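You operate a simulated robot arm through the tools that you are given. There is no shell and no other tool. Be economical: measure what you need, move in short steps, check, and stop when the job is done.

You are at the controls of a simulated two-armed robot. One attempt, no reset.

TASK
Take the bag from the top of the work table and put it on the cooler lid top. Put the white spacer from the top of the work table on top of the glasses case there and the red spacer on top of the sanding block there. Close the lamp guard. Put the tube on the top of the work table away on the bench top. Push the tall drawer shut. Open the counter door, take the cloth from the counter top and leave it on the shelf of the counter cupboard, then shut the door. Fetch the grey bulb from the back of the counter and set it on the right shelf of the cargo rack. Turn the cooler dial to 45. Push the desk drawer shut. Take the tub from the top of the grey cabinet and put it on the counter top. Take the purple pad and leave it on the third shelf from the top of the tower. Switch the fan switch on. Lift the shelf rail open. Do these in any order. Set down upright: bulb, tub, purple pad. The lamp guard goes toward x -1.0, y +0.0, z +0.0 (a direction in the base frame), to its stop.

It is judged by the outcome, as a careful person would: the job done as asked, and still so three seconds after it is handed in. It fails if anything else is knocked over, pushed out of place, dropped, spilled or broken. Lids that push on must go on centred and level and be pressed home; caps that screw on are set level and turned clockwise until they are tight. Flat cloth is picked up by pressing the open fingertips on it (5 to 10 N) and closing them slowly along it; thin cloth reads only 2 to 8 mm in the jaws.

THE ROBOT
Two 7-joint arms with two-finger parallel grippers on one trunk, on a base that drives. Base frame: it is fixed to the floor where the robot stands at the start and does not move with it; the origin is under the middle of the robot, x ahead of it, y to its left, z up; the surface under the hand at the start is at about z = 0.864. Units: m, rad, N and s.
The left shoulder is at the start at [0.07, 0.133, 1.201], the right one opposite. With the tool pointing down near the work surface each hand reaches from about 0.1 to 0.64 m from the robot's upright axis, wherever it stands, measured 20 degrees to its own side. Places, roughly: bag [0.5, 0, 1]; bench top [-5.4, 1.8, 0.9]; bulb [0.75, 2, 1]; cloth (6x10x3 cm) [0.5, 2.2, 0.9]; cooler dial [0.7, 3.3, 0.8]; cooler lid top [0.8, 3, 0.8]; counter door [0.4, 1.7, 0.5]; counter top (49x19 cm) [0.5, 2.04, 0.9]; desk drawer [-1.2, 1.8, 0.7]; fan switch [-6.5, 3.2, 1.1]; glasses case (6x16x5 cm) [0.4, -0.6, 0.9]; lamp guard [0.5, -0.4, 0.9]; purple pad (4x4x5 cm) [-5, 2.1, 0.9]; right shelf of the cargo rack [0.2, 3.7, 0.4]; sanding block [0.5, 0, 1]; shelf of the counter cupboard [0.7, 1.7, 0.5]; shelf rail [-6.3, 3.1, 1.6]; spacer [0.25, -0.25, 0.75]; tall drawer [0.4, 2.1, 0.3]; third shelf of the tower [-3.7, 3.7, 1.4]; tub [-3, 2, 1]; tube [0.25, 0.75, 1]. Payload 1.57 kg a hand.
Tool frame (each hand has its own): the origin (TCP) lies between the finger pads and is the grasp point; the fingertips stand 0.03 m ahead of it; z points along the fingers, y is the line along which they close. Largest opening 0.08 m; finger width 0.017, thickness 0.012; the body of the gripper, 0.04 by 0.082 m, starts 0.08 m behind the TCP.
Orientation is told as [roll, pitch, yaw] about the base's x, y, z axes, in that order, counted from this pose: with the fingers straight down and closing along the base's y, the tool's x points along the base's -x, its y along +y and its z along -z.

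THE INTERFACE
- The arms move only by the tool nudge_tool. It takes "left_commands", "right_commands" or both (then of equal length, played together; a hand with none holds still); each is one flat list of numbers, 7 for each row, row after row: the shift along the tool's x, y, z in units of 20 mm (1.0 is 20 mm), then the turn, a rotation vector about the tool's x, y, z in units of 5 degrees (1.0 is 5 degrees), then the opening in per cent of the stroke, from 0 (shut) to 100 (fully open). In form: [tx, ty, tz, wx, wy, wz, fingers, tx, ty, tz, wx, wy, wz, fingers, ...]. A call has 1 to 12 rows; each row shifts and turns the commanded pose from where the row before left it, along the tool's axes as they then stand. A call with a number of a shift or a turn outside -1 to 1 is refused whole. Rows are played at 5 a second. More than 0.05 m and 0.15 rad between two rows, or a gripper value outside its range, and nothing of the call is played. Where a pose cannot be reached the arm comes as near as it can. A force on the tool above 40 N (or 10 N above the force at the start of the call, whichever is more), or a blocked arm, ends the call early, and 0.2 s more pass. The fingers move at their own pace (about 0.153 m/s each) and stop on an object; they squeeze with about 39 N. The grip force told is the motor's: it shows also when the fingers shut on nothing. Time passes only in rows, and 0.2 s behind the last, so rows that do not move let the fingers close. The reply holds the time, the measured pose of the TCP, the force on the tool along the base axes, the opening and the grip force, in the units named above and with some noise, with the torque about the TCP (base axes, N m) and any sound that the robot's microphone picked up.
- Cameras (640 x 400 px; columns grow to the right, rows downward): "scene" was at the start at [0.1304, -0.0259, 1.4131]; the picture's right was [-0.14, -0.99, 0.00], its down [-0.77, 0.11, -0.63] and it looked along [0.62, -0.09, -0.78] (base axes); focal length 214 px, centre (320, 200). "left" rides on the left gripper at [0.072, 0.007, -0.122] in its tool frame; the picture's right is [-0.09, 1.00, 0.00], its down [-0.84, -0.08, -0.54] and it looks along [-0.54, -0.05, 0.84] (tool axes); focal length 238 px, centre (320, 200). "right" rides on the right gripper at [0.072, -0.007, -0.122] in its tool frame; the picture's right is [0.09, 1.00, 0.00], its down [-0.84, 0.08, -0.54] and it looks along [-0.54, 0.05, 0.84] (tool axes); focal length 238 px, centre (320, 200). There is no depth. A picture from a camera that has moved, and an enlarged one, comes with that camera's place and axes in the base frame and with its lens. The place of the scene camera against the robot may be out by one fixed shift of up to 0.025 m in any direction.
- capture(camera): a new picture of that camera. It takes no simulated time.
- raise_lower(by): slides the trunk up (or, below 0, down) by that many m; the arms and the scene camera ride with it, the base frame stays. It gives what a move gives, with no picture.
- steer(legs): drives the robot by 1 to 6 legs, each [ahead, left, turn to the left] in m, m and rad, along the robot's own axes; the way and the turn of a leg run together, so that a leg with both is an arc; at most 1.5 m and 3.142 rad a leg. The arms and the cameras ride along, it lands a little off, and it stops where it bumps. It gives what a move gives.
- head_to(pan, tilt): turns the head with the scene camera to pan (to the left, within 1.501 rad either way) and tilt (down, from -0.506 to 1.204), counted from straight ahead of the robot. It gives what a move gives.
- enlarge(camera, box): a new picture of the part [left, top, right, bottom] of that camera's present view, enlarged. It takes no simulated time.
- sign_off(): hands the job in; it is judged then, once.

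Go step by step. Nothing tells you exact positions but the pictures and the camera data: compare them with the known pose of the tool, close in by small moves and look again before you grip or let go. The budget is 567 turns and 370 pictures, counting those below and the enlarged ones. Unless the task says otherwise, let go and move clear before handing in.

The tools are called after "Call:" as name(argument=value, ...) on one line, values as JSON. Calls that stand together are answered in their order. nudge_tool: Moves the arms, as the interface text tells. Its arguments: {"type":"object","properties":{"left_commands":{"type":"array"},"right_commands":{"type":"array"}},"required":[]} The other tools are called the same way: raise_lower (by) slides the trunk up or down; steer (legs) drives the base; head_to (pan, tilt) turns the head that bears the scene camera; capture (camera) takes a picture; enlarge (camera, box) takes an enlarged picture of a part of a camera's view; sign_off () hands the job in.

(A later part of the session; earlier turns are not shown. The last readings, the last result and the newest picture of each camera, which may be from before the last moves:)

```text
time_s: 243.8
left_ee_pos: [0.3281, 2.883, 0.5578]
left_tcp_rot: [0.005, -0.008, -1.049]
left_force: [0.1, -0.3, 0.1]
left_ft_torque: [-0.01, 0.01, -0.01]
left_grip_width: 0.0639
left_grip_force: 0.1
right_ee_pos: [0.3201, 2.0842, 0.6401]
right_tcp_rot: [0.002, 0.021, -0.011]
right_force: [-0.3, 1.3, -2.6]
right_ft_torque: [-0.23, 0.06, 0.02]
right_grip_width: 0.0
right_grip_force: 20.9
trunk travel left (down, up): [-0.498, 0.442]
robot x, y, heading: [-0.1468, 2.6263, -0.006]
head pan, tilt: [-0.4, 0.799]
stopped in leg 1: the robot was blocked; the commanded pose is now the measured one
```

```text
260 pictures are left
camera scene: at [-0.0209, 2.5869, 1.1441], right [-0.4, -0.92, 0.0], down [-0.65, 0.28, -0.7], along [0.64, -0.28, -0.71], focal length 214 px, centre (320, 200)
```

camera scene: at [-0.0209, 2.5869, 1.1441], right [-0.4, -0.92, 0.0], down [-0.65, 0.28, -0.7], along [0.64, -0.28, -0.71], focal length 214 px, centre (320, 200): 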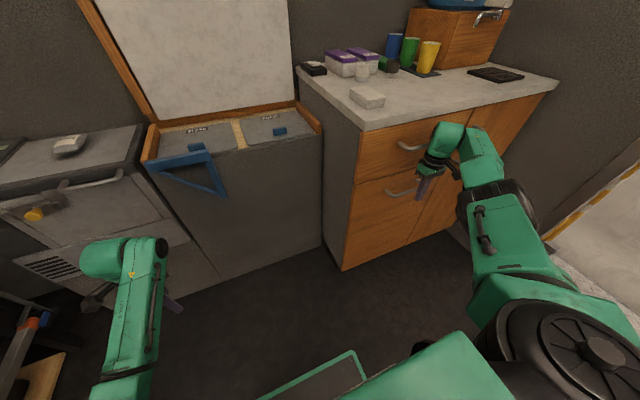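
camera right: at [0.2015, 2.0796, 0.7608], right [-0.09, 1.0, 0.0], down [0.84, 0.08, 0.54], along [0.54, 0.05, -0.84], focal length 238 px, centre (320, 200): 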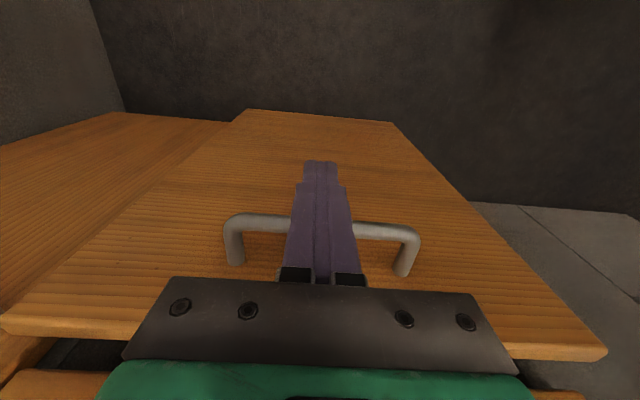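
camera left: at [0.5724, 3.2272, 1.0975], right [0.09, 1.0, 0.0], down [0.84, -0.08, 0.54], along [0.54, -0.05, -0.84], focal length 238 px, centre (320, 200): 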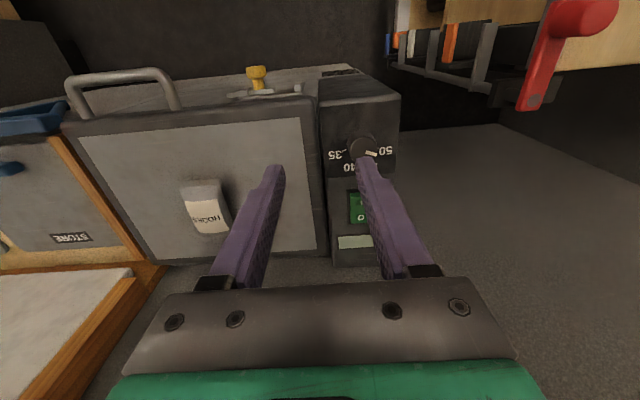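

The drawer is shut. Now the counter door: its vertical bar handle is near (0.36,1.86,0.75). I back off and turn the right hand horizontal (fingers forward).

Call:
steer(legs=[[-0.2, 0, 0]])

Call:
nudge_tool(right_commands=[-0.5, 0, 0, 0, -1, 0, 30, -0.5, 0, 0, 0, -1, 0, 30, 0, 0, 0, 0, -1, 0, 30, 0, 0, 0, 0, -1, 0, 30, 0, 0, 0, 0, -1, 0, 30, 0, 0, 0, 0, -1, 0, 30, 0, 0, 0, 0, -1, 0, 30, 0, 0, 0, 0, -1, 0, 30, 0, 0, 0, 0, -1, 0, 30])

Call:
nudge_tool(right_commands=[0, 0, 0, 0, -1, 0, 30, 0, 0, 0, 0, -1, 0, 30, 0, 0, 0, 0, -1, 0, 30, 0, 0, 0, 0, -1, 0, 30, 0, 0, 0, 0, -1, 0, 30, 0, 0, 0, 0, -1, 0, 30, 0, 0, 0, 0, -1, 0, 30, 0, 0, 0, 0, -1, 0, 30, 0, 0, 0, 0, -1, 0, 30])

Call:
capture(camera="scene")

```text
time_s: 245.3
left_ee_pos: [0.1315, 2.8819, 0.5556]
left_tcp_rot: [0.004, -0.001, -1.047]
left_force: [0.2, 0.0, -0.5]
left_ft_torque: [-0.02, 0.01, 0.0]
left_grip_width: 0.0641
left_grip_force: 0.1
right_ee_pos: [0.1237, 2.0836, 0.6346]
right_tcp_rot: [0.006, 0.029, -0.009]
right_force: [-0.4, 0.3, -0.4]
right_ft_torque: [0.0, 0.0, 0.0]
right_grip_width: 0.0
right_grip_force: 20.7
trunk travel left (down, up): [-0.498, 0.442]
robot x, y, heading: [-0.3443, 2.6302, -0.001]
head pan, tilt: [-0.4, 0.799]
```

```text
time_s: 247.3
left_ee_pos: [0.1301, 2.883, 0.5563]
left_tcp_rot: [-0.002, 0.0, -1.048]
left_force: [-0.6, -0.3, 0.2]
left_ft_torque: [-0.01, -0.03, -0.02]
left_grip_width: 0.0639
left_grip_force: 0.0
right_ee_pos: [0.1959, 2.028, 0.6187]
right_tcp_rot: [0.008, -0.756, -0.015]
right_force: [-0.9, -0.3, -0.7]
right_ft_torque: [0.0, 0.0, -0.01]
right_grip_width: 0.0242
right_grip_force: 0.1
right hand out of reach, approached as far as the arm can: row 1, 2, 3, 4, 5, 6, 7, 8, 9
trunk travel left (down, up): [-0.498, 0.442]
robot x, y, heading: [-0.3418, 2.6294, -0.007]
head pan, tilt: [-0.4, 0.799]
```

```text
time_s: 249.3
left_ee_pos: [0.1296, 2.8819, 0.5562]
left_tcp_rot: [0.001, 0.0, -1.047]
left_force: [0.0, -0.4, 0.3]
left_ft_torque: [0.04, 0.02, 0.03]
left_grip_width: 0.0641
left_grip_force: 0.2
right_ee_pos: [0.181, 2.0661, 0.6726]
right_tcp_rot: [0.146, -1.534, -0.148]
right_force: [0.2, 0.1, 0.7]
right_ft_torque: [-0.01, 0.01, 0.0]
right_grip_width: 0.024
right_grip_force: 0.0
right hand out of reach, approached as far as the arm can: row 1, 6, 8, 9
trunk travel left (down, up): [-0.498, 0.442]
robot x, y, heading: [-0.3376, 2.6271, -0.007]
head pan, tilt: [-0.4, 0.799]
```

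```text
259 pictures are left
camera scene: at [-0.2144, 2.5824, 1.1432], right [-0.4, -0.92, 0.0], down [-0.66, 0.28, -0.7], along [0.64, -0.28, -0.72], focal length 214 px, centre (320, 200)
```

scene: 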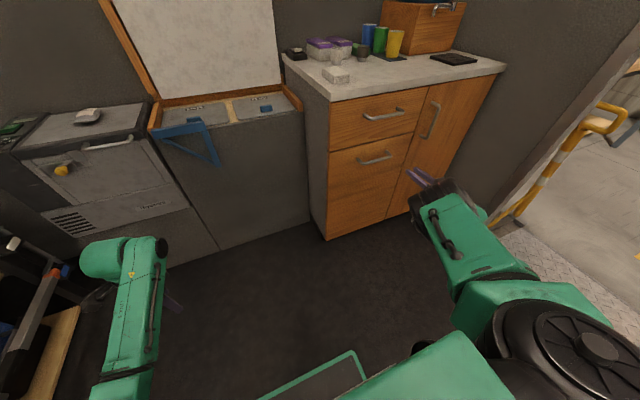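

The right hand is horizontal now. Shift right and up to the door handle at y≈1.85, z≈0.75.

Call:
steer(legs=[[0, -0.21, 0.005]])

Call:
nudge_tool(right_commands=[-0.8, 0, 0, 0, 0, 0, 80, -0.8, 0, 0, 0, 0, 0, 80, -0.8, 0, 0, 0, 0, 0, 80, -0.8, 0, 0, 0, 0, 0, 80])

Call:
capture(camera="right")

Call:
capture(camera="scene")

```text
time_s: 251.0
left_ee_pos: [0.1263, 2.6748, 0.5555]
left_tcp_rot: [0.0, 0.001, -1.042]
left_force: [0.4, -0.4, 0.0]
left_ft_torque: [0.02, -0.01, -0.02]
left_grip_width: 0.0641
left_grip_force: 0.0
right_ee_pos: [0.1811, 1.8595, 0.6712]
right_tcp_rot: [0.181, -1.532, -0.179]
right_force: [0.4, 0.1, 0.8]
right_ft_torque: [0.02, -0.04, -0.03]
right_grip_width: 0.0241
right_grip_force: 0.2
trunk travel left (down, up): [-0.498, 0.442]
robot x, y, heading: [-0.3446, 2.4209, 0.001]
head pan, tilt: [-0.4, 0.799]
```

```text
time_s: 252.0
left_ee_pos: [0.1288, 2.6772, 0.5571]
left_tcp_rot: [-0.001, 0.0, -1.043]
left_force: [0.4, -0.1, -0.4]
left_ft_torque: [0.01, 0.0, 0.01]
left_grip_width: 0.0642
left_grip_force: 0.0
right_ee_pos: [0.1843, 1.8598, 0.7365]
right_tcp_rot: [0.158, -1.531, -0.156]
right_force: [-1.0, -0.7, -0.1]
right_ft_torque: [0.02, 0.0, 0.03]
right_grip_width: 0.0636
right_grip_force: 0.1
trunk travel left (down, up): [-0.498, 0.442]
robot x, y, heading: [-0.3434, 2.4241, -0.006]
head pan, tilt: [-0.4, 0.799]
```

```text
258 pictures are left
camera right: at [0.0587, 1.8545, 0.6695], right [-0.01, 1.0, -0.09], down [-0.51, 0.07, 0.86], along [0.86, 0.05, 0.51], focal length 238 px, centre (320, 200)
```

right: 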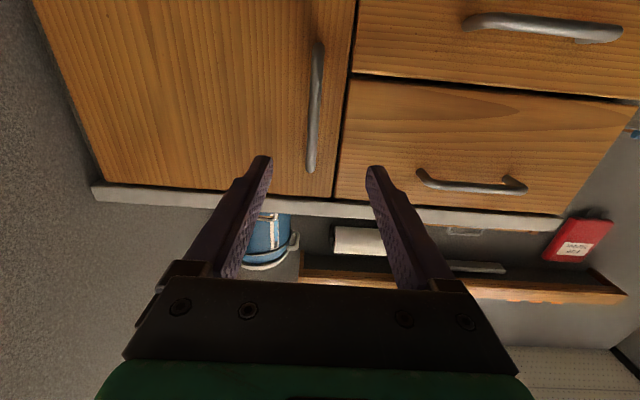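

```text
257 pictures are left
camera scene: at [-0.2149, 2.375, 1.1431], right [-0.39, -0.92, 0.0], down [-0.66, 0.28, -0.7], along [0.64, -0.27, -0.72], focal length 214 px, centre (320, 200)
```

scene: 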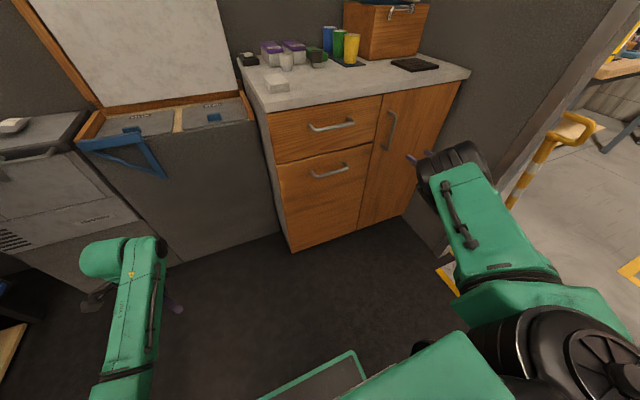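

The handle is right ahead at y≈1.855. Advance 16 cm with open fingers.

Call:
nudge_tool(right_commands=[0, 0, 1, 0, 0, 0, 80, 0, 0, 1, 0, 0, 0, 80, 0, 0, 1, 0, 0, 0, 80, 0, 0, 1, 0, 0, 0, 80, 0, 0, 1, 0, 0, 0, 80, 0, 0, 1, 0, 0, 0, 80])

Call:
capture(camera="right")

```text
time_s: 253.4
left_ee_pos: [0.1275, 2.6763, 0.5558]
left_tcp_rot: [0.003, -0.001, -1.043]
left_force: [0.2, 0.4, -0.6]
left_ft_torque: [0.02, 0.01, -0.02]
left_grip_width: 0.0642
left_grip_force: 0.2
right_ee_pos: [0.3017, 1.8679, 0.732]
right_tcp_rot: [0.154, -1.529, -0.155]
right_force: [0.1, -0.2, -0.4]
right_ft_torque: [0.01, -0.01, -0.04]
right_grip_width: 0.064
right_grip_force: 0.1
right hand out of reach, approached as far as the arm can: row 6
trunk travel left (down, up): [-0.498, 0.442]
robot x, y, heading: [-0.3388, 2.4205, -0.003]
head pan, tilt: [-0.4, 0.799]
```

```text
256 pictures are left
camera right: at [0.176, 1.8645, 0.6657], right [0.0, 1.0, -0.09], down [-0.51, 0.07, 0.86], along [0.86, 0.05, 0.5], focal length 238 px, centre (320, 200)
```

right: 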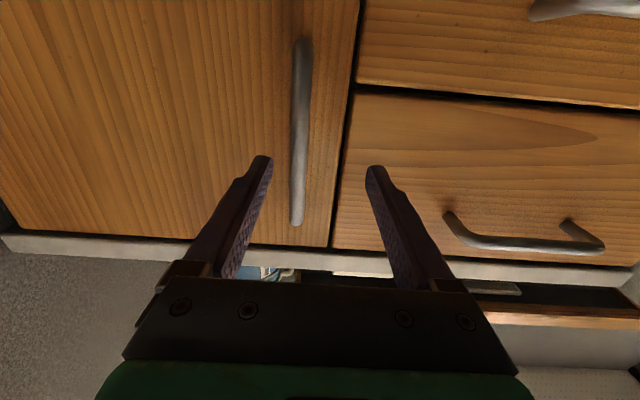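

Call:
steer(legs=[[0.045, -0.012, 0]])

Call:
capture(camera="right")

```text
time_s: 254.3
left_ee_pos: [0.1747, 2.6644, 0.5551]
left_tcp_rot: [-0.001, 0.001, -1.043]
left_force: [-0.2, 0.2, -0.6]
left_ft_torque: [0.03, 0.0, 0.0]
left_grip_width: 0.0642
left_grip_force: 0.0
right_ee_pos: [0.3463, 1.8573, 0.7317]
right_tcp_rot: [0.161, -1.528, -0.158]
right_force: [-0.2, -0.2, -0.8]
right_ft_torque: [0.04, 0.0, -0.01]
right_grip_width: 0.064
right_grip_force: 0.0
trunk travel left (down, up): [-0.498, 0.442]
robot x, y, heading: [-0.2981, 2.4124, -0.001]
head pan, tilt: [-0.4, 0.799]
```

```text
255 pictures are left
camera right: at [0.222, 1.8515, 0.6649], right [-0.01, 1.0, -0.09], down [-0.51, 0.07, 0.86], along [0.86, 0.05, 0.51], focal length 238 px, centre (320, 200)
```

right: 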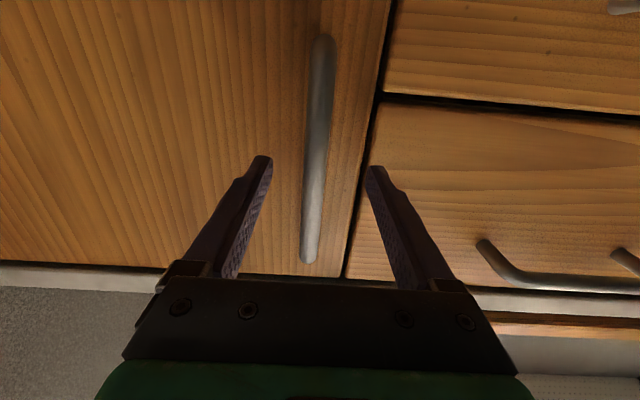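

The handle lies between the fingers. Close on it.

Call:
nudge_tool(right_commands=[0, 0, 0, 0, 0, 0, 30, 0, 0, 0, 0, 0, 0, 5, 0, 0, 0, 0, 0, 0, 5])

```text
time_s: 255.1
left_ee_pos: [0.1735, 2.6625, 0.5553]
left_tcp_rot: [0.002, 0.004, -1.044]
left_force: [0.2, 0.2, 0.8]
left_ft_torque: [0.0, -0.04, 0.0]
left_grip_width: 0.0642
left_grip_force: 0.1
right_ee_pos: [0.3458, 1.8512, 0.7316]
right_tcp_rot: [0.213, -1.53, -0.218]
right_force: [5.7, -20.2, 6.7]
right_ft_torque: [-0.34, 0.06, -0.24]
right_grip_width: 0.0139
right_grip_force: 30.4
trunk travel left (down, up): [-0.498, 0.442]
robot x, y, heading: [-0.2956, 2.412, -0.001]
head pan, tilt: [-0.4, 0.799]
```

Gripped. Pull the door open along its arc (hinge near y≈1.515, radius ≈0.34).

Call:
steer(legs=[[-0.045, -0.006, 0], [-0.042, -0.013, 0]])

Call:
steer(legs=[[-0.04, -0.019, 0], [-0.039, -0.023, 0]])

Call:
capture(camera="scene")

```text
time_s: 256.1
left_ee_pos: [0.1317, 2.6568, 0.5542]
left_tcp_rot: [-0.001, 0.004, -1.046]
left_force: [0.0, -0.2, 0.2]
left_ft_torque: [-0.04, 0.03, -0.01]
left_grip_width: 0.0638
left_grip_force: 0.1
right_ee_pos: [0.2993, 1.8424, 0.7311]
right_tcp_rot: [0.148, -1.529, -0.166]
right_force: [-0.1, -3.6, -1.6]
right_ft_torque: [-0.24, -0.68, -0.17]
right_grip_width: 0.0139
right_grip_force: 30.1
trunk travel left (down, up): [-0.498, 0.442]
robot x, y, heading: [-0.3425, 2.4018, -0.007]
head pan, tilt: [-0.4, 0.799]
stopped in leg 1: the force on the tool passed its limit at 41 N (the readings are from after the stop); the commanded pose is now the measured one
```

```text
time_s: 257.5
left_ee_pos: [0.0523, 2.6168, 0.5556]
left_tcp_rot: [0.0, -0.001, -1.045]
left_force: [0.6, -0.3, -0.2]
left_ft_torque: [0.02, -0.03, -0.01]
left_grip_width: 0.064
left_grip_force: 0.0
right_ee_pos: [0.2194, 1.8062, 0.7326]
right_tcp_rot: [0.036, -1.525, -0.046]
right_force: [-19.5, 30.8, -17.1]
right_ft_torque: [-0.25, 0.22, 0.52]
right_grip_width: 0.0136
right_grip_force: 30.2
trunk travel left (down, up): [-0.498, 0.442]
robot x, y, heading: [-0.4222, 2.3619, -0.006]
head pan, tilt: [-0.4, 0.799]
```

```text
254 pictures are left
camera scene: at [-0.2924, 2.3171, 1.1432], right [-0.39, -0.92, 0.0], down [-0.66, 0.28, -0.7], along [0.64, -0.28, -0.72], focal length 214 px, centre (320, 200)
```

scene: 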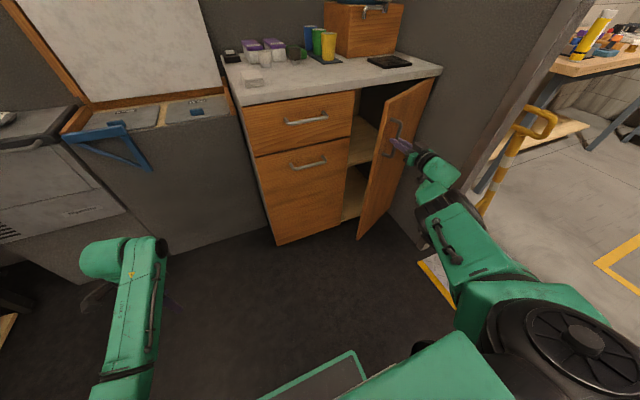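

Door is ~25° open. Continue along the arc with a small correction.

Call:
steer(legs=[[-0.057, -0.022, 0]])

Call:
steer(legs=[[-0.048, -0.045, 0]])

Call:
steer(legs=[[-0.04, -0.06, 0]])

Call:
capture(camera="scene")

```text
time_s: 258.5
left_ee_pos: [-0.0043, 2.5942, 0.5564]
left_tcp_rot: [0.002, 0.0, -1.047]
left_force: [0.0, -0.9, 0.7]
left_ft_torque: [0.03, -0.01, 0.0]
left_grip_width: 0.0639
left_grip_force: 0.1
right_ee_pos: [0.1631, 1.7812, 0.7302]
right_tcp_rot: [0.104, -1.526, -0.115]
right_force: [-0.4, 0.4, 0.4]
right_ft_torque: [0.0, -0.02, 0.02]
right_grip_width: 0.004
right_grip_force: 0.1
trunk travel left (down, up): [-0.498, 0.442]
robot x, y, heading: [-0.4766, 2.3407, -0.008]
head pan, tilt: [-0.4, 0.799]
```

```text
time_s: 259.5
left_ee_pos: [-0.0541, 2.5493, 0.5559]
left_tcp_rot: [0.002, 0.002, -1.045]
left_force: [-0.7, -0.4, 0.2]
left_ft_torque: [0.01, -0.03, -0.02]
left_grip_width: 0.0639
left_grip_force: 0.1
right_ee_pos: [0.1154, 1.7375, 0.7301]
right_tcp_rot: [0.099, -1.526, -0.107]
right_force: [0.1, 0.0, 0.3]
right_ft_torque: [0.02, -0.02, 0.04]
right_grip_width: 0.0041
right_grip_force: 0.0
trunk travel left (down, up): [-0.498, 0.442]
robot x, y, heading: [-0.5243, 2.2953, -0.003]
head pan, tilt: [-0.4, 0.799]
```

```text
time_s: 260.5
left_ee_pos: [-0.0939, 2.4907, 0.5558]
left_tcp_rot: [0.0, 0.001, -1.046]
left_force: [0.2, -0.6, 0.3]
left_ft_torque: [0.06, -0.05, 0.0]
left_grip_width: 0.0641
left_grip_force: 0.1
right_ee_pos: [0.0751, 1.6782, 0.7311]
right_tcp_rot: [0.101, -1.526, -0.11]
right_force: [0.6, -0.5, -0.5]
right_ft_torque: [-0.04, 0.0, 0.0]
right_grip_width: 0.0039
right_grip_force: 0.1
trunk travel left (down, up): [-0.498, 0.442]
robot x, y, heading: [-0.5688, 2.2344, 0.005]
head pan, tilt: [-0.4, 0.799]
```

```text
253 pictures are left
camera scene: at [-0.4381, 2.1883, 1.1432], right [-0.39, -0.92, 0.0], down [-0.66, 0.28, -0.7], along [0.64, -0.27, -0.72], focal length 214 px, centre (320, 200)
```

scene: 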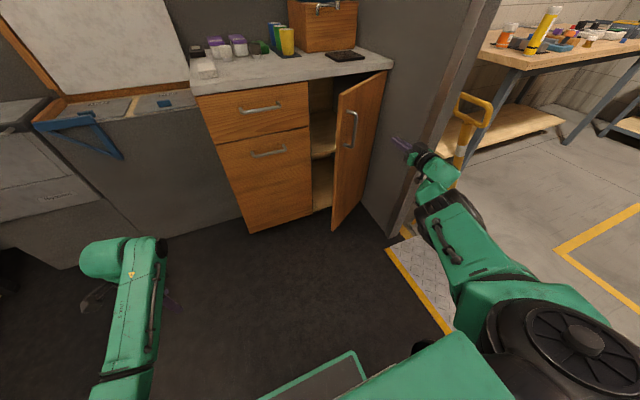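

The grip slipped with the door ~40° open. I go around the free edge and push the inner face further open.

Call:
steer(legs=[[0, 0.21, 0], [0.17, 0, 0]])

Call:
capture(camera="scene")

Call:
capture(camera="right")

```text
time_s: 263.2
left_ee_pos: [0.0779, 2.6986, 0.5567]
left_tcp_rot: [0.001, 0.002, -1.046]
left_force: [0.2, 0.8, 0.5]
left_ft_torque: [0.0, 0.0, -0.01]
left_grip_width: 0.0643
left_grip_force: 0.0
right_ee_pos: [0.2467, 1.8861, 0.7298]
right_tcp_rot: [0.08, -1.522, -0.09]
right_force: [0.6, 0.5, 0.2]
right_ft_torque: [0.01, 0.01, 0.01]
right_grip_width: 0.0041
right_grip_force: 0.0
trunk travel left (down, up): [-0.498, 0.442]
robot x, y, heading: [-0.3949, 2.4464, -0.004]
head pan, tilt: [-0.4, 0.799]
```

```text
252 pictures are left
camera scene: at [-0.2645, 2.3977, 1.143], right [-0.39, -0.92, 0.0], down [-0.66, 0.28, -0.7], along [0.64, -0.27, -0.72], focal length 214 px, centre (320, 200)
```

scene: 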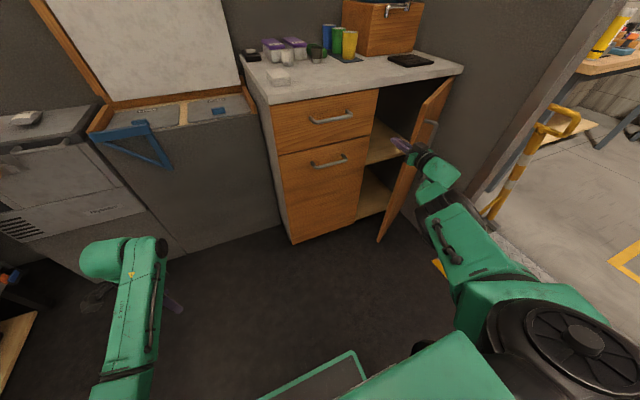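

```text
251 pictures are left
camera right: at [0.1214, 1.8827, 0.6644], right [0.01, 1.0, -0.09], down [-0.5, 0.08, 0.86], along [0.87, 0.04, 0.5], focal length 238 px, centre (320, 200)
```

right: 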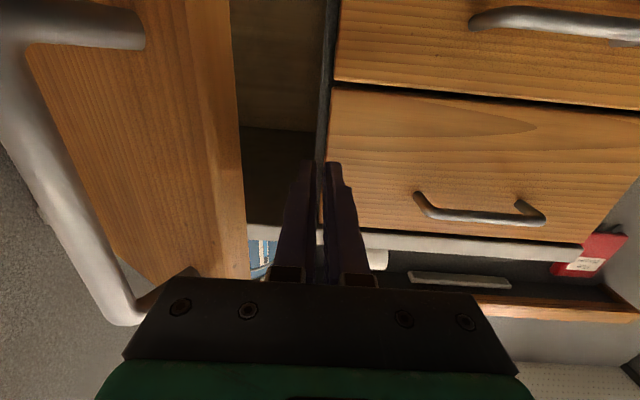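

Call:
steer(legs=[[0.045, 0, 0], [0, -0.12, 0]])

Call:
capture(camera="scene")

```text
time_s: 264.6
left_ee_pos: [0.1222, 2.6614, 0.5552]
left_tcp_rot: [-0.001, 0.002, -1.047]
left_force: [0.2, -0.3, 0.3]
left_ft_torque: [-0.02, -0.01, -0.02]
left_grip_width: 0.0641
left_grip_force: 0.1
right_ee_pos: [0.2961, 1.8617, 0.7312]
right_tcp_rot: [0.114, -1.531, -0.093]
right_force: [-3.6, 5.4, 0.1]
right_ft_torque: [-0.06, -0.03, -0.4]
right_grip_width: 0.0001
right_grip_force: 0.0
trunk travel left (down, up): [-0.498, 0.442]
robot x, y, heading: [-0.351, 2.4097, -0.003]
head pan, tilt: [-0.4, 0.799]
stopped in leg 2: the force on the tool passed its limit at 92 N (the readings are from after the stop); the commanded pose is now the measured one
```

```text
250 pictures are left
camera scene: at [-0.2216, 2.3611, 1.1432], right [-0.39, -0.92, 0.0], down [-0.66, 0.28, -0.7], along [0.64, -0.27, -0.72], focal length 214 px, centre (320, 200)
```

scene: 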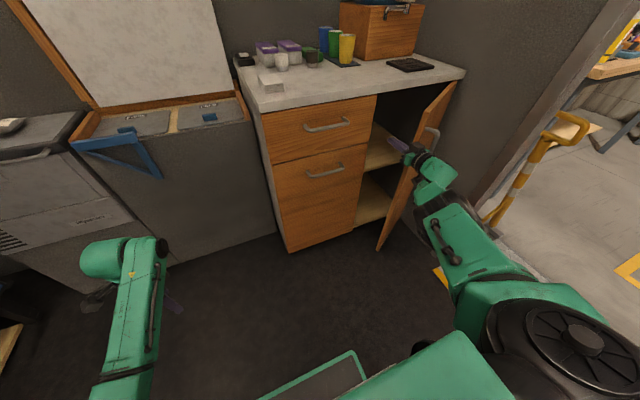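

Gentler: sweep the hand itself toward -y in small rows.

Call:
nudge_tool(right_commands=[0, -0.4, 0, 0, 0, 0, 0, 0, -0.4, 0, 0, 0, 0, 0, 0, -0.4, 0, 0, 0, 0, 0, 0, -0.4, 0, 0, 0, 0, 0, 0, -0.4, 0, 0, 0, 0, 0, 0, -0.4, 0, 0, 0, 0, 0, 0, -0.4, 0, 0, 0, 0, 0, 0, -0.4, 0, 0, 0, 0, 0, 0, -0.4, 0, 0, 0, 0, 0, 0, -0.4, 0, 0, 0, 0, 0])

Call:
capture(camera="scene")

```text
time_s: 266.4
left_ee_pos: [0.1222, 2.6617, 0.5563]
left_tcp_rot: [-0.001, 0.0, -1.046]
left_force: [-0.6, -0.9, 0.2]
left_ft_torque: [0.01, -0.01, 0.03]
left_grip_width: 0.064
left_grip_force: 0.1
right_ee_pos: [0.293, 1.8585, 0.7343]
right_tcp_rot: [0.059, -1.525, -0.031]
right_force: [-4.3, 8.4, 0.3]
right_ft_torque: [-0.13, -0.09, -0.65]
right_grip_width: 0.0
right_grip_force: 21.5
right hand out of reach, approached as far as the arm can: row 1, 2, 3, 4, 5, 6, 7, 8
trunk travel left (down, up): [-0.498, 0.442]
robot x, y, heading: [-0.3482, 2.4052, -0.006]
head pan, tilt: [-0.4, 0.799]
stopped in row 8 (right hand): the force on the tool passed its limit at 45 N (the readings are from after the stop); the commanded pose is now the measured one
```

```text
249 pictures are left
camera scene: at [-0.2221, 2.362, 1.1436], right [-0.39, -0.92, 0.0], down [-0.66, 0.28, -0.7], along [0.64, -0.27, -0.72], focal length 214 px, centre (320, 200)
```

scene: 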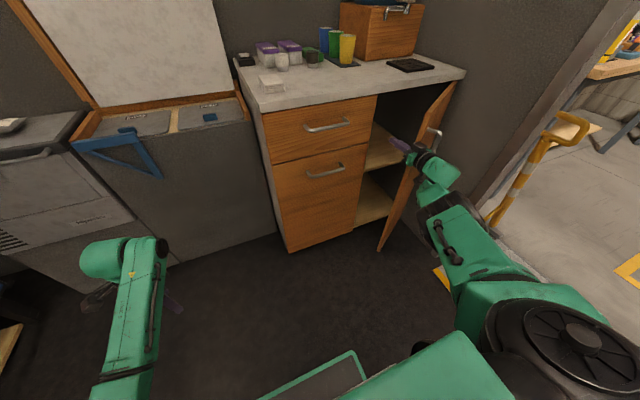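

The right forearm itself blocks the door from outside. I withdraw, restore the right hand, and use the left arm (elbow-out) to push the door open.

Call:
steer(legs=[[-0.25, 0.03, 0]])

Call:
nudge_tool(right_commands=[0, 0, -0.5, 0, 1, 0, 0, 0, 0, -0.5, 0, 1, 0, 0, 0, 0, -0.5, 0, 1, 0, 0, 0, 0, -0.5, 0, 1, 0, 0, 0, 0, 0, 0, 1, 0, 0, 0, 0, 0, 0, 1, 0, 0, 0, 0, 0, 0, 1, 0, 0, 0, 0, 0, 0, 1, 0, 0, 0, 0, 0, 0, 1, 0, 0])

Call:
nudge_tool(right_commands=[0, 0, 0, 0, 1, 0, 0, 0, 0, 0, 0, 1, 0, 0, 0, 0, 0, 0, 1, 0, 0, 0, 0, 0, 0, 1, 0, 0, 0, 0, 0, 0, 1, 0, 0, 0, 0, 0, 0, 1, 0, 0, 0, 0, 0, 0, 1, 0, 0, 0, 0, 0, 0, 1, 0, 0, 0, 0, 0, 0, 0.5, 0, 0])

Call:
capture(camera="scene")

```text
time_s: 268.2
left_ee_pos: [-0.1294, 2.6919, 0.5552]
left_tcp_rot: [0.0, 0.003, -1.048]
left_force: [0.1, 0.2, 0.6]
left_ft_torque: [-0.02, -0.01, -0.02]
left_grip_width: 0.064
left_grip_force: 0.1
right_ee_pos: [0.039, 1.8869, 0.7312]
right_tcp_rot: [0.102, -1.526, -0.08]
right_force: [0.4, 0.3, -0.6]
right_ft_torque: [0.02, 0.03, -0.01]
right_grip_width: 0.0
right_grip_force: 21.3
trunk travel left (down, up): [-0.498, 0.442]
robot x, y, heading: [-0.6039, 2.4384, -0.006]
head pan, tilt: [-0.4, 0.799]
```

```text
time_s: 270.2
left_ee_pos: [-0.1282, 2.6915, 0.5552]
left_tcp_rot: [0.0, 0.003, -1.048]
left_force: [-0.6, 0.2, -0.3]
left_ft_torque: [-0.04, 0.02, 0.02]
left_grip_width: 0.0641
left_grip_force: 0.1
right_ee_pos: [0.0006, 1.8846, 0.7385]
right_tcp_rot: [0.007, -0.739, 0.017]
right_force: [0.8, -0.5, 1.1]
right_ft_torque: [-0.01, 0.0, 0.01]
right_grip_width: 0.0
right_grip_force: 21.6
trunk travel left (down, up): [-0.498, 0.442]
robot x, y, heading: [-0.602, 2.4414, -0.007]
head pan, tilt: [-0.4, 0.799]
```

```text
time_s: 272.2
left_ee_pos: [-0.1297, 2.6904, 0.557]
left_tcp_rot: [0.002, 0.003, -1.049]
left_force: [-0.1, -1.6, 0.4]
left_ft_torque: [-0.02, -0.03, 0.04]
left_grip_width: 0.0639
left_grip_force: 0.1
right_ee_pos: [-0.068, 1.9324, 0.7298]
right_tcp_rot: [0.007, -0.052, 0.019]
right_force: [0.2, -0.3, -0.6]
right_ft_torque: [0.03, -0.03, -0.03]
right_grip_width: 0.0
right_grip_force: 21.4
right hand out of reach, approached as far as the arm can: row 2, 3, 4, 5, 6, 8, 9
trunk travel left (down, up): [-0.498, 0.442]
robot x, y, heading: [-0.6052, 2.4377, -0.003]
head pan, tilt: [-0.4, 0.799]
```

```text
248 pictures are left
camera scene: at [-0.4735, 2.3897, 1.1431], right [-0.4, -0.92, 0.0], down [-0.66, 0.28, -0.7], along [0.64, -0.27, -0.72], focal length 214 px, centre (320, 200)
```

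scene: 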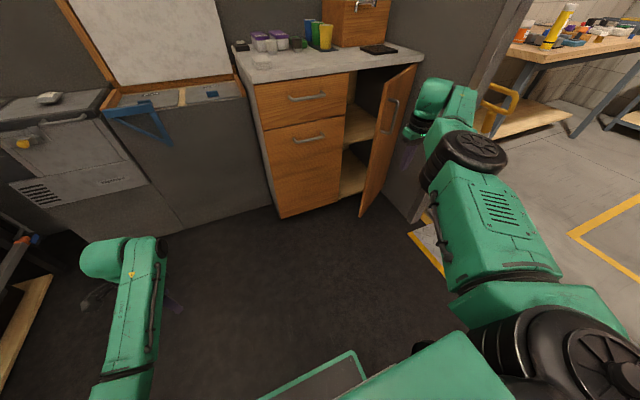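

Tuck the right hand in.

Call:
nudge_tool(right_commands=[0.8, 0.3, 0, 0, 0.1, 0, 0, 0.8, 0.3, 0, 0, 0.1, 0, 0, 0.8, 0.3, 0, 0, 0.1, 0, 0, 0.8, 0.3, 0, 0, 0.1, 0, 0, 0.8, 0.3, 0, 0, 0.1, 0, 0, 0.8, 0.3, 0, 0, 0.1, 0, 0, 0.8, 0.3, 0, 0, 0, 0, 0, 0.8, 0.3, 0, 0, 0, 0, 0])

Call:
raise_lower(by=0.25)

```text
time_s: 274.0
left_ee_pos: [-0.1292, 2.6921, 0.5562]
left_tcp_rot: [0.0, 0.002, -1.048]
left_force: [0.4, -0.6, -0.1]
left_ft_torque: [0.0, -0.01, 0.0]
left_grip_width: 0.064
left_grip_force: 0.0
right_ee_pos: [-0.1971, 1.9794, 0.729]
right_tcp_rot: [0.002, -0.002, 0.024]
right_force: [0.5, 0.6, -0.8]
right_ft_torque: [0.01, -0.04, -0.02]
right_grip_width: 0.0002
right_grip_force: 21.3
trunk travel left (down, up): [-0.498, 0.442]
robot x, y, heading: [-0.6018, 2.4391, -0.011]
head pan, tilt: [-0.4, 0.799]
```

```text
time_s: 276.6
left_ee_pos: [-0.1299, 2.6922, 0.8046]
left_tcp_rot: [0.0, 0.002, -1.049]
left_force: [0.1, 0.0, -0.1]
left_ft_torque: [-0.01, -0.04, 0.01]
left_grip_width: 0.0642
left_grip_force: 0.0
right_ee_pos: [-0.1975, 1.9787, 0.9781]
right_tcp_rot: [0.005, -0.003, 0.023]
right_force: [-0.9, -0.7, 0.7]
right_ft_torque: [0.01, 0.01, 0.02]
right_grip_width: 0.0002
right_grip_force: 21.3
trunk travel left (down, up): [-0.748, 0.192]
robot x, y, heading: [-0.6019, 2.438, -0.009]
head pan, tilt: [-0.4, 0.799]
```

Call:
nudge_tool(left_commands=[-1, -0.58, 0, 0, 0, 0, 0, -1, -0.58, 0, 0, 0, 0, 0, -1, -0.58, 0, 0, 0, 0, 0, -1, -0.58, 0, 0, 0, 0, 0, -1, -0.58, 0, 0, 0, 0, 0, -1, -0.58, 0, 0, 0, 0, 0, -1, -0.58, 0, 0, 0, 0, 0, -1, -0.58, 0, 0, 0, 0, 0, -1, -0.58, 0, 0, 0, 0, 0, -1, -0.58, 0, 0, 0, 0, 0, -1, -0.58, 0, 0, 0, 0, 0])

Call:
steer(legs=[[0, -0.25, 0.01]])

Call:
capture(camera="scene")

```text
time_s: 279.0
left_ee_pos: [-0.1291, 2.4365, 0.8055]
left_tcp_rot: [0.002, 0.003, -1.046]
left_force: [0.6, 0.2, 0.4]
left_ft_torque: [0.01, -0.03, -0.01]
left_grip_width: 0.0
left_grip_force: 21.4
right_ee_pos: [-0.1964, 1.9788, 0.9783]
right_tcp_rot: [0.004, -0.001, 0.021]
right_force: [-0.7, -0.5, 0.4]
right_ft_torque: [0.01, 0.0, -0.01]
right_grip_width: 0.0
right_grip_force: 20.9
trunk travel left (down, up): [-0.748, 0.192]
robot x, y, heading: [-0.6044, 2.4389, -0.006]
head pan, tilt: [-0.4, 0.799]
```

```text
time_s: 280.8
left_ee_pos: [-0.1311, 2.1934, 0.8053]
left_tcp_rot: [0.0, 0.001, -1.036]
left_force: [0.2, 1.0, 0.3]
left_ft_torque: [0.05, -0.01, 0.01]
left_grip_width: 0.0
left_grip_force: 21.2
right_ee_pos: [-0.1943, 1.7349, 0.9774]
right_tcp_rot: [0.003, -0.002, 0.033]
right_force: [-0.2, -0.7, 0.4]
right_ft_torque: [0.0, 0.01, 0.01]
right_grip_width: 0.0
right_grip_force: 21.5
trunk travel left (down, up): [-0.748, 0.192]
robot x, y, heading: [-0.5965, 2.19, 0.004]
head pan, tilt: [-0.4, 0.799]
```

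```text
247 pictures are left
camera scene: at [-0.4731, 2.1449, 1.3932], right [-0.39, -0.92, 0.0], down [-0.66, 0.28, -0.7], along [0.64, -0.27, -0.72], focal length 214 px, centre (320, 200)
```

scene: 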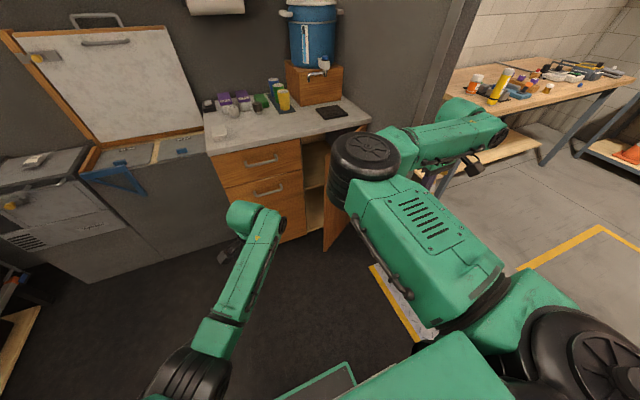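

Call:
steer(legs=[[0.33, -0.05, 0]])

Call:
nudge_tool(left_commands=[-1, -0.58, 0, 0, 0, 0, 0, -1, -0.58, 0, 0, 0, 0, 0, -1, -0.58, 0, 0, 0, 0, 0, -1, -0.58, 0, 0, 0, 0, 0, -1, -0.58, 0, 0, 0, 0, 0, -1, -0.58, 0, 0, 0, 0, 0, -1, -0.58, 0, 0, 0, 0, 0, -1, -0.58, 0, 0, 0, 0, 0, -1, -0.58, 0, 0, 0, 0, 0])

Call:
capture(camera="left")

Call:
capture(camera="scene")

```text
time_s: 283.0
left_ee_pos: [0.2008, 2.1441, 0.8063]
left_tcp_rot: [0.001, 0.001, -1.038]
left_force: [1.0, -0.6, 0.1]
left_ft_torque: [-0.01, 0.0, 0.01]
left_grip_width: 0.0
left_grip_force: 21.2
right_ee_pos: [0.138, 1.6862, 0.9787]
right_tcp_rot: [0.004, -0.001, 0.034]
right_force: [0.4, 0.4, -0.5]
right_ft_torque: [0.01, -0.01, -0.01]
right_grip_width: 0.0
right_grip_force: 21.3
trunk travel left (down, up): [-0.748, 0.192]
robot x, y, heading: [-0.2705, 2.1403, 0.003]
head pan, tilt: [-0.4, 0.799]
```

```text
time_s: 285.0
left_ee_pos: [0.2084, 2.026, 0.8057]
left_tcp_rot: [0.01, 0.006, -1.025]
left_force: [-0.1, 0.5, -0.2]
left_ft_torque: [0.0, 0.0, 0.02]
left_grip_width: 0.0
left_grip_force: 21.1
left hand out of reach, approached as far as the arm can: row 6, 7, 8, 9
right_ee_pos: [0.139, 1.6863, 0.9791]
right_tcp_rot: [0.004, -0.002, 0.033]
right_force: [-1.0, 0.8, -0.4]
right_ft_torque: [-0.05, 0.04, -0.01]
right_grip_width: 0.0
right_grip_force: 21.0
trunk travel left (down, up): [-0.748, 0.192]
robot x, y, heading: [-0.2741, 2.1407, -0.001]
head pan, tilt: [-0.4, 0.799]
```

```text
246 pictures are left
camera left: at [0.178, 2.0892, 0.9285], right [0.9, 0.44, 0.01], down [0.37, -0.76, 0.54], along [0.24, -0.48, -0.84], focal length 238 px, centre (320, 200)
```

left: 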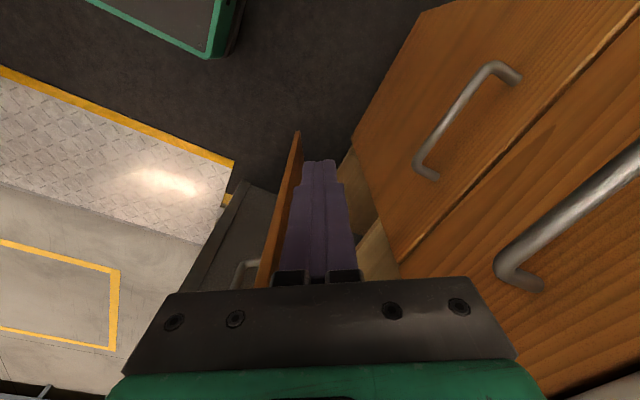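

```text
245 pictures are left
camera scene: at [-0.1417, 2.0955, 1.3931], right [-0.39, -0.92, 0.0], down [-0.66, 0.28, -0.7], along [0.64, -0.27, -0.72], focal length 214 px, centre (320, 200)
```

scene: 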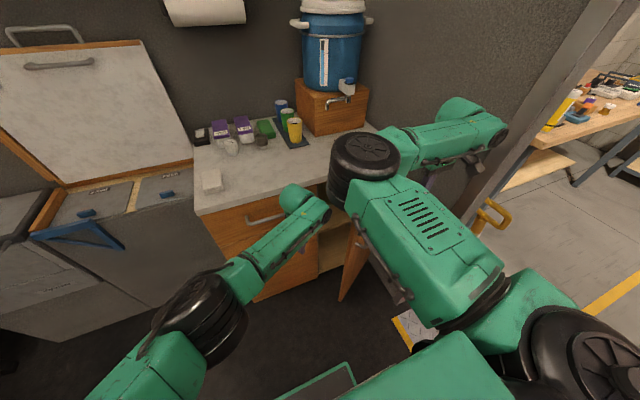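

The left fingers are at the gap between door and cabinet. Advance and sweep right with the base.

Call:
steer(legs=[[0.07, 0, 0], [0, -0.09, 0]])

Call:
capture(camera="left")

```text
time_s: 286.7
left_ee_pos: [0.2789, 1.9393, 0.8029]
left_tcp_rot: [0.001, 0.008, -1.021]
left_force: [0.4, 0.8, -1.2]
left_ft_torque: [-0.03, -0.04, 0.02]
left_grip_width: 0.0
left_grip_force: 21.1
right_ee_pos: [0.21, 1.5979, 0.9787]
right_tcp_rot: [0.004, 0.001, 0.034]
right_force: [0.0, -0.3, -0.9]
right_ft_torque: [0.02, 0.03, -0.01]
right_grip_width: 0.0001
right_grip_force: 21.5
trunk travel left (down, up): [-0.748, 0.192]
robot x, y, heading: [-0.2001, 2.0523, 0.001]
head pan, tilt: [-0.4, 0.799]
```

```text
244 pictures are left
camera left: at [0.2479, 2.0017, 0.926], right [0.9, 0.44, 0.0], down [0.37, -0.76, 0.53], along [0.24, -0.48, -0.85], focal length 238 px, centre (320, 200)
```

left: 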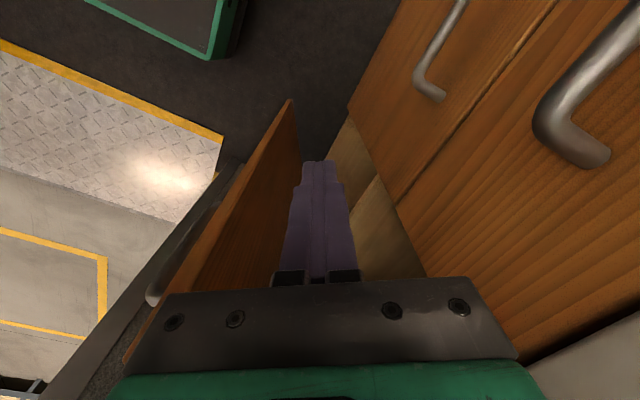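

Call:
nudge_tool(right_commands=[0.3, 0.8, 0, 0, 0, 0, 0, 0.3, 0.8, 0, 0, 0, 0, 0, 0.3, 0.8, 0, 0, 0, 0, 0, 0.3, 0.8, 0, 0, 0, 0, 0, 0, 0.8, 0, 0, 0, 0, 0, 0, 0.8, 0, 0, 0, 0, 0])

Call:
steer(legs=[[0, -0.06, 0]])

Call:
capture(camera="left")

```text
time_s: 288.1
left_ee_pos: [0.2791, 1.939, 0.8032]
left_tcp_rot: [0.006, 0.011, -1.018]
left_force: [-0.6, 0.3, 0.6]
left_ft_torque: [0.01, 0.0, 0.02]
left_grip_width: 0.0001
left_grip_force: 21.3
right_ee_pos: [0.1798, 1.694, 0.9797]
right_tcp_rot: [0.006, -0.003, 0.032]
right_force: [-0.1, 0.5, 0.1]
right_ft_torque: [-0.01, 0.0, 0.02]
right_grip_width: 0.0
right_grip_force: 21.4
trunk travel left (down, up): [-0.748, 0.192]
robot x, y, heading: [-0.2019, 2.0581, 0.008]
head pan, tilt: [-0.4, 0.799]
```

```text
time_s: 289.1
left_ee_pos: [0.2783, 1.8827, 0.8022]
left_tcp_rot: [0.005, 0.01, -1.019]
left_force: [-0.1, 1.0, 0.1]
left_ft_torque: [0.02, 0.01, -0.03]
left_grip_width: 0.0001
left_grip_force: 21.9
right_ee_pos: [0.1817, 1.6353, 0.981]
right_tcp_rot: [0.0, -0.001, 0.035]
right_force: [0.0, -0.8, -0.7]
right_ft_torque: [-0.02, 0.0, 0.0]
right_grip_width: 0.0002
right_grip_force: 21.6
trunk travel left (down, up): [-0.748, 0.192]
robot x, y, heading: [-0.2009, 1.9967, -0.001]
head pan, tilt: [-0.4, 0.799]
```

```text
243 pictures are left
camera left: at [0.2482, 1.9454, 0.926], right [0.9, 0.44, 0.0], down [0.37, -0.76, 0.53], along [0.24, -0.48, -0.85], focal length 238 px, centre (320, 200)
```

left: 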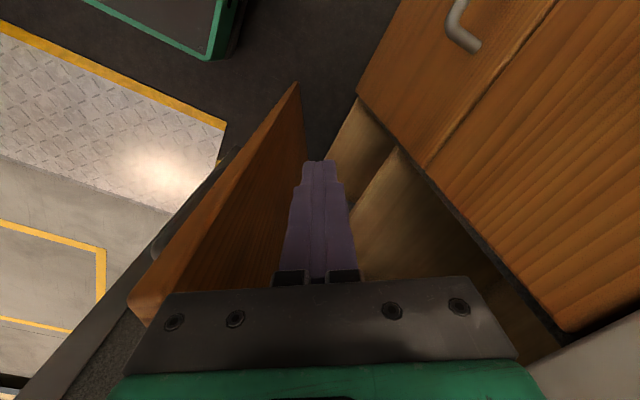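

Call:
nudge_tool(right_commands=[0.8, 0.4, 0, 0, 0, 0, 0, 0.8, 0.4, 0, 0, 0, 0, 0, 0.8, 0.4, 0, 0, 0, 0, 0, 0.8, 0.4, 0, 0, 0, 0, 0, 0.8, 0.4, 0, 0, 0, 0, 0], left_commands=[-0.9, -0.5, 0, 0, 0, 0, 0, -0.9, -0.5, 0, 0, 0, 0, 0, 0, 0, 0, 0, 0, 0, 0, 0, 0, 0, 0, 0, 0, 0, 0, 0, 0, 0, 0, 0, 0])

Call:
steer(legs=[[0, -0.06, 0]])

Call:
capture(camera="scene")

```text
time_s: 290.3
left_ee_pos: [0.2786, 1.8748, 0.8014]
left_tcp_rot: [0.005, 0.011, -1.019]
left_force: [0.1, -1.0, 0.6]
left_ft_torque: [0.01, -0.01, -0.02]
left_grip_width: 0.0
left_grip_force: 21.3
left hand out of reach, approached as far as the arm can: row 1, 2
right_ee_pos: [0.1018, 1.669, 0.9794]
right_tcp_rot: [0.017, 0.0, 0.025]
right_force: [0.0, -0.1, 0.4]
right_ft_torque: [-0.01, 0.0, 0.0]
right_grip_width: 0.0003
right_grip_force: 21.3
trunk travel left (down, up): [-0.748, 0.192]
robot x, y, heading: [-0.2012, 1.9937, 0.004]
head pan, tilt: [-0.4, 0.799]
```

```text
time_s: 291.2
left_ee_pos: [0.2806, 1.8178, 0.8029]
left_tcp_rot: [0.006, 0.007, -1.017]
left_force: [0.3, 0.0, 0.6]
left_ft_torque: [0.01, 0.03, -0.01]
left_grip_width: 0.0
left_grip_force: 21.4
right_ee_pos: [0.104, 1.6136, 0.9803]
right_tcp_rot: [0.017, -0.002, 0.028]
right_force: [0.2, 0.4, -0.3]
right_ft_torque: [-0.02, 0.01, 0.02]
right_grip_width: 0.0
right_grip_force: 21.7
trunk travel left (down, up): [-0.748, 0.192]
robot x, y, heading: [-0.1996, 1.9348, 0.007]
head pan, tilt: [-0.4, 0.799]
```

```text
242 pictures are left
camera scene: at [-0.0714, 1.8914, 1.3932], right [-0.38, -0.92, 0.0], down [-0.66, 0.27, -0.7], along [0.64, -0.27, -0.72], focal length 214 px, centre (320, 200)
```

scene: 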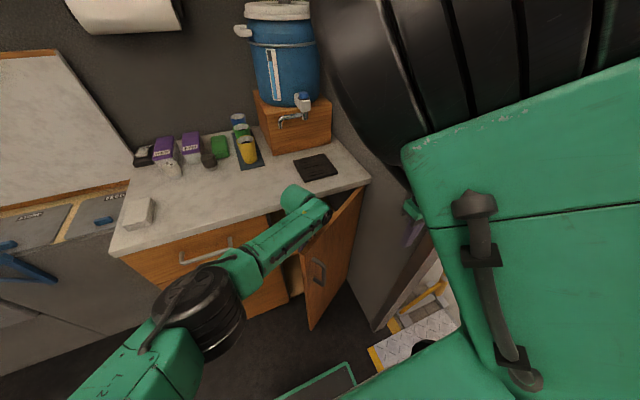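

Call:
steer(legs=[[0, -0.06, 0]])

Call:
capture(camera="left")

```text
time_s: 292.2
left_ee_pos: [0.281, 1.7572, 0.8007]
left_tcp_rot: [0.007, 0.013, -1.016]
left_force: [0.8, 1.1, -0.3]
left_ft_torque: [0.01, 0.06, 0.0]
left_grip_width: 0.0001
left_grip_force: 21.4
right_ee_pos: [0.103, 1.5518, 0.9786]
right_tcp_rot: [0.022, -0.002, 0.028]
right_force: [-0.1, 0.4, 0.6]
right_ft_torque: [0.02, 0.01, -0.01]
right_grip_width: 0.0001
right_grip_force: 21.3
trunk travel left (down, up): [-0.748, 0.192]
robot x, y, heading: [-0.1993, 1.8729, 0.004]
head pan, tilt: [-0.4, 0.799]
```

```text
241 pictures are left
camera left: at [0.2501, 1.8195, 0.9246], right [0.9, 0.45, 0.01], down [0.37, -0.76, 0.53], along [0.24, -0.47, -0.85], focal length 238 px, centre (320, 200)
```

left: 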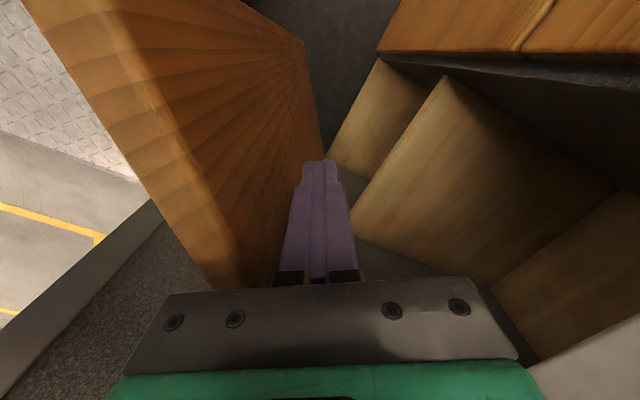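

The door's inner face is ~8 cm further. Sweep by turning the base right slightly.

Call:
steer(legs=[[0.02, 0, -0.15]])

Call:
steer(legs=[[0.02, 0, -0.15]])

Call:
capture(camera="left")

```text
time_s: 293.0
left_ee_pos: [0.2825, 1.7459, 0.8018]
left_tcp_rot: [0.006, 0.011, -1.044]
left_force: [0.1, 0.3, -1.1]
left_ft_torque: [-0.02, 0.0, -0.01]
left_grip_width: 0.0
left_grip_force: 21.3
right_ee_pos: [0.0976, 1.5468, 0.9791]
right_tcp_rot: [0.032, -0.003, 0.004]
right_force: [1.5, 6.6, 3.2]
right_ft_torque: [-0.87, 0.24, 0.05]
right_grip_width: 0.0
right_grip_force: 21.2
trunk travel left (down, up): [-0.748, 0.192]
robot x, y, heading: [-0.1965, 1.8735, -0.025]
head pan, tilt: [-0.4, 0.799]
stopped in leg 1: the force on the tool passed its limit at 43 N (the readings are from after the stop); the commanded pose is now the measured one
```

```text
time_s: 293.8
left_ee_pos: [0.285, 1.7393, 0.8023]
left_tcp_rot: [0.005, 0.01, -1.063]
left_force: [-0.3, -0.5, -0.4]
left_ft_torque: [-0.02, -0.01, 0.03]
left_grip_width: 0.0002
left_grip_force: 21.1
right_ee_pos: [0.0994, 1.5482, 0.9788]
right_tcp_rot: [0.037, 0.002, 0.005]
right_force: [7.7, 12.4, 3.1]
right_ft_torque: [-1.68, 1.04, 0.24]
right_grip_width: 0.0
right_grip_force: 21.5
trunk travel left (down, up): [-0.748, 0.192]
robot x, y, heading: [-0.1917, 1.8719, -0.045]
head pan, tilt: [-0.4, 0.799]
stopped in leg 1: the robot was blocked; the commanded pose is now the measured one
```

```text
240 pictures are left
camera left: at [0.257, 1.8038, 0.9242], right [0.91, 0.4, 0.0], down [0.34, -0.77, 0.53], along [0.22, -0.49, -0.85], focal length 238 px, centre (320, 200)
```

left: 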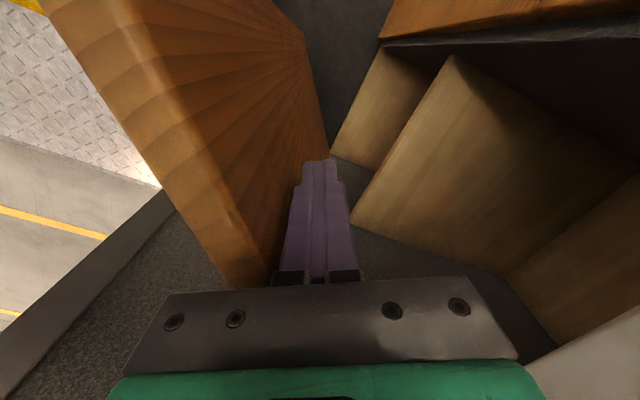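

The right wrist touches the wall. Bring the right hand inward, then continue.

Call:
nudge_tool(right_commands=[0, 0.7, 0, 0, 0, 0, 0, 0, 0.7, 0, 0, 0, 0, 0, 0, 0.7, 0, 0, 0, 0, 0, 0.3, 0.7, 0, 0, 0, 0, 0, 0.3, 0.7, 0, 0, 0, 0, 0])

Call:
capture(camera="right")

Call:
head_to(pan=-1.0, tilt=0.7)

Call:
capture(camera="scene")

```text
time_s: 295.0
left_ee_pos: [0.2842, 1.7356, 0.8008]
left_tcp_rot: [0.008, 0.009, -1.064]
left_force: [0.9, 0.2, 0.0]
left_ft_torque: [-0.02, -0.01, 0.0]
left_grip_width: 0.0001
left_grip_force: 21.7
right_ee_pos: [0.098, 1.5921, 0.9782]
right_tcp_rot: [0.041, 0.002, 0.001]
right_force: [-1.1, 0.3, 0.3]
right_ft_torque: [-0.03, 0.0, -0.03]
right_grip_width: 0.0002
right_grip_force: 21.3
right hand out of reach, approached as far as the arm can: row 4, 5
trunk travel left (down, up): [-0.748, 0.192]
robot x, y, heading: [-0.1951, 1.8763, -0.041]
head pan, tilt: [-0.4, 0.799]
```

```text
239 pictures are left
camera right: at [0.0248, 1.5811, 1.0998], right [-0.09, 0.99, 0.04], down [0.84, 0.06, 0.54], along [0.54, 0.08, -0.84], focal length 238 px, centre (320, 200)
```

right: 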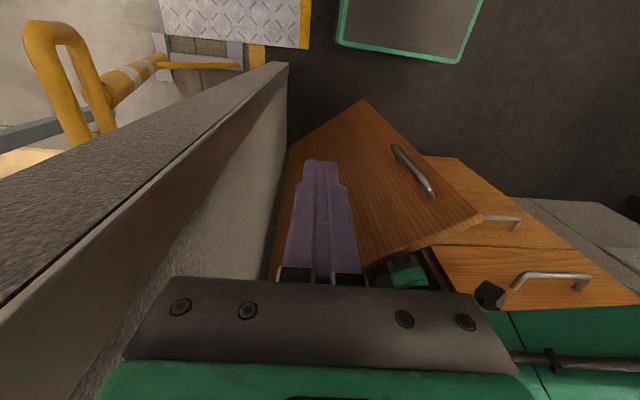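

```text
time_s: 296.0
left_ee_pos: [0.2834, 1.7359, 0.8021]
left_tcp_rot: [0.009, 0.009, -1.062]
left_force: [1.0, 0.7, -0.9]
left_ft_torque: [0.01, -0.01, 0.05]
left_grip_width: 0.0003
left_grip_force: 21.3
right_ee_pos: [0.0964, 1.5921, 0.9768]
right_tcp_rot: [0.043, 0.002, -0.001]
right_force: [0.3, 0.1, -1.1]
right_ft_torque: [-0.03, -0.01, 0.02]
right_grip_width: 0.0
right_grip_force: 21.5
trunk travel left (down, up): [-0.748, 0.192]
robot x, y, heading: [-0.1899, 1.8766, -0.046]
head pan, tilt: [-1.0, 0.7]
```

```text
238 pictures are left
camera scene: at [-0.0952, 1.7836, 1.4014], right [-0.86, -0.5, 0.0], down [-0.32, 0.56, -0.76], along [0.38, -0.66, -0.64], focal length 214 px, centre (320, 200)
```

scene: 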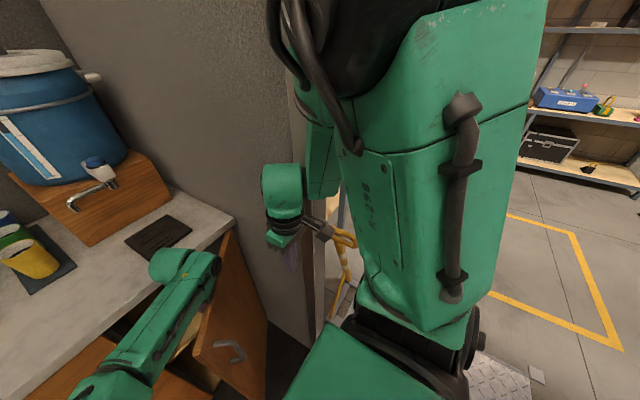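

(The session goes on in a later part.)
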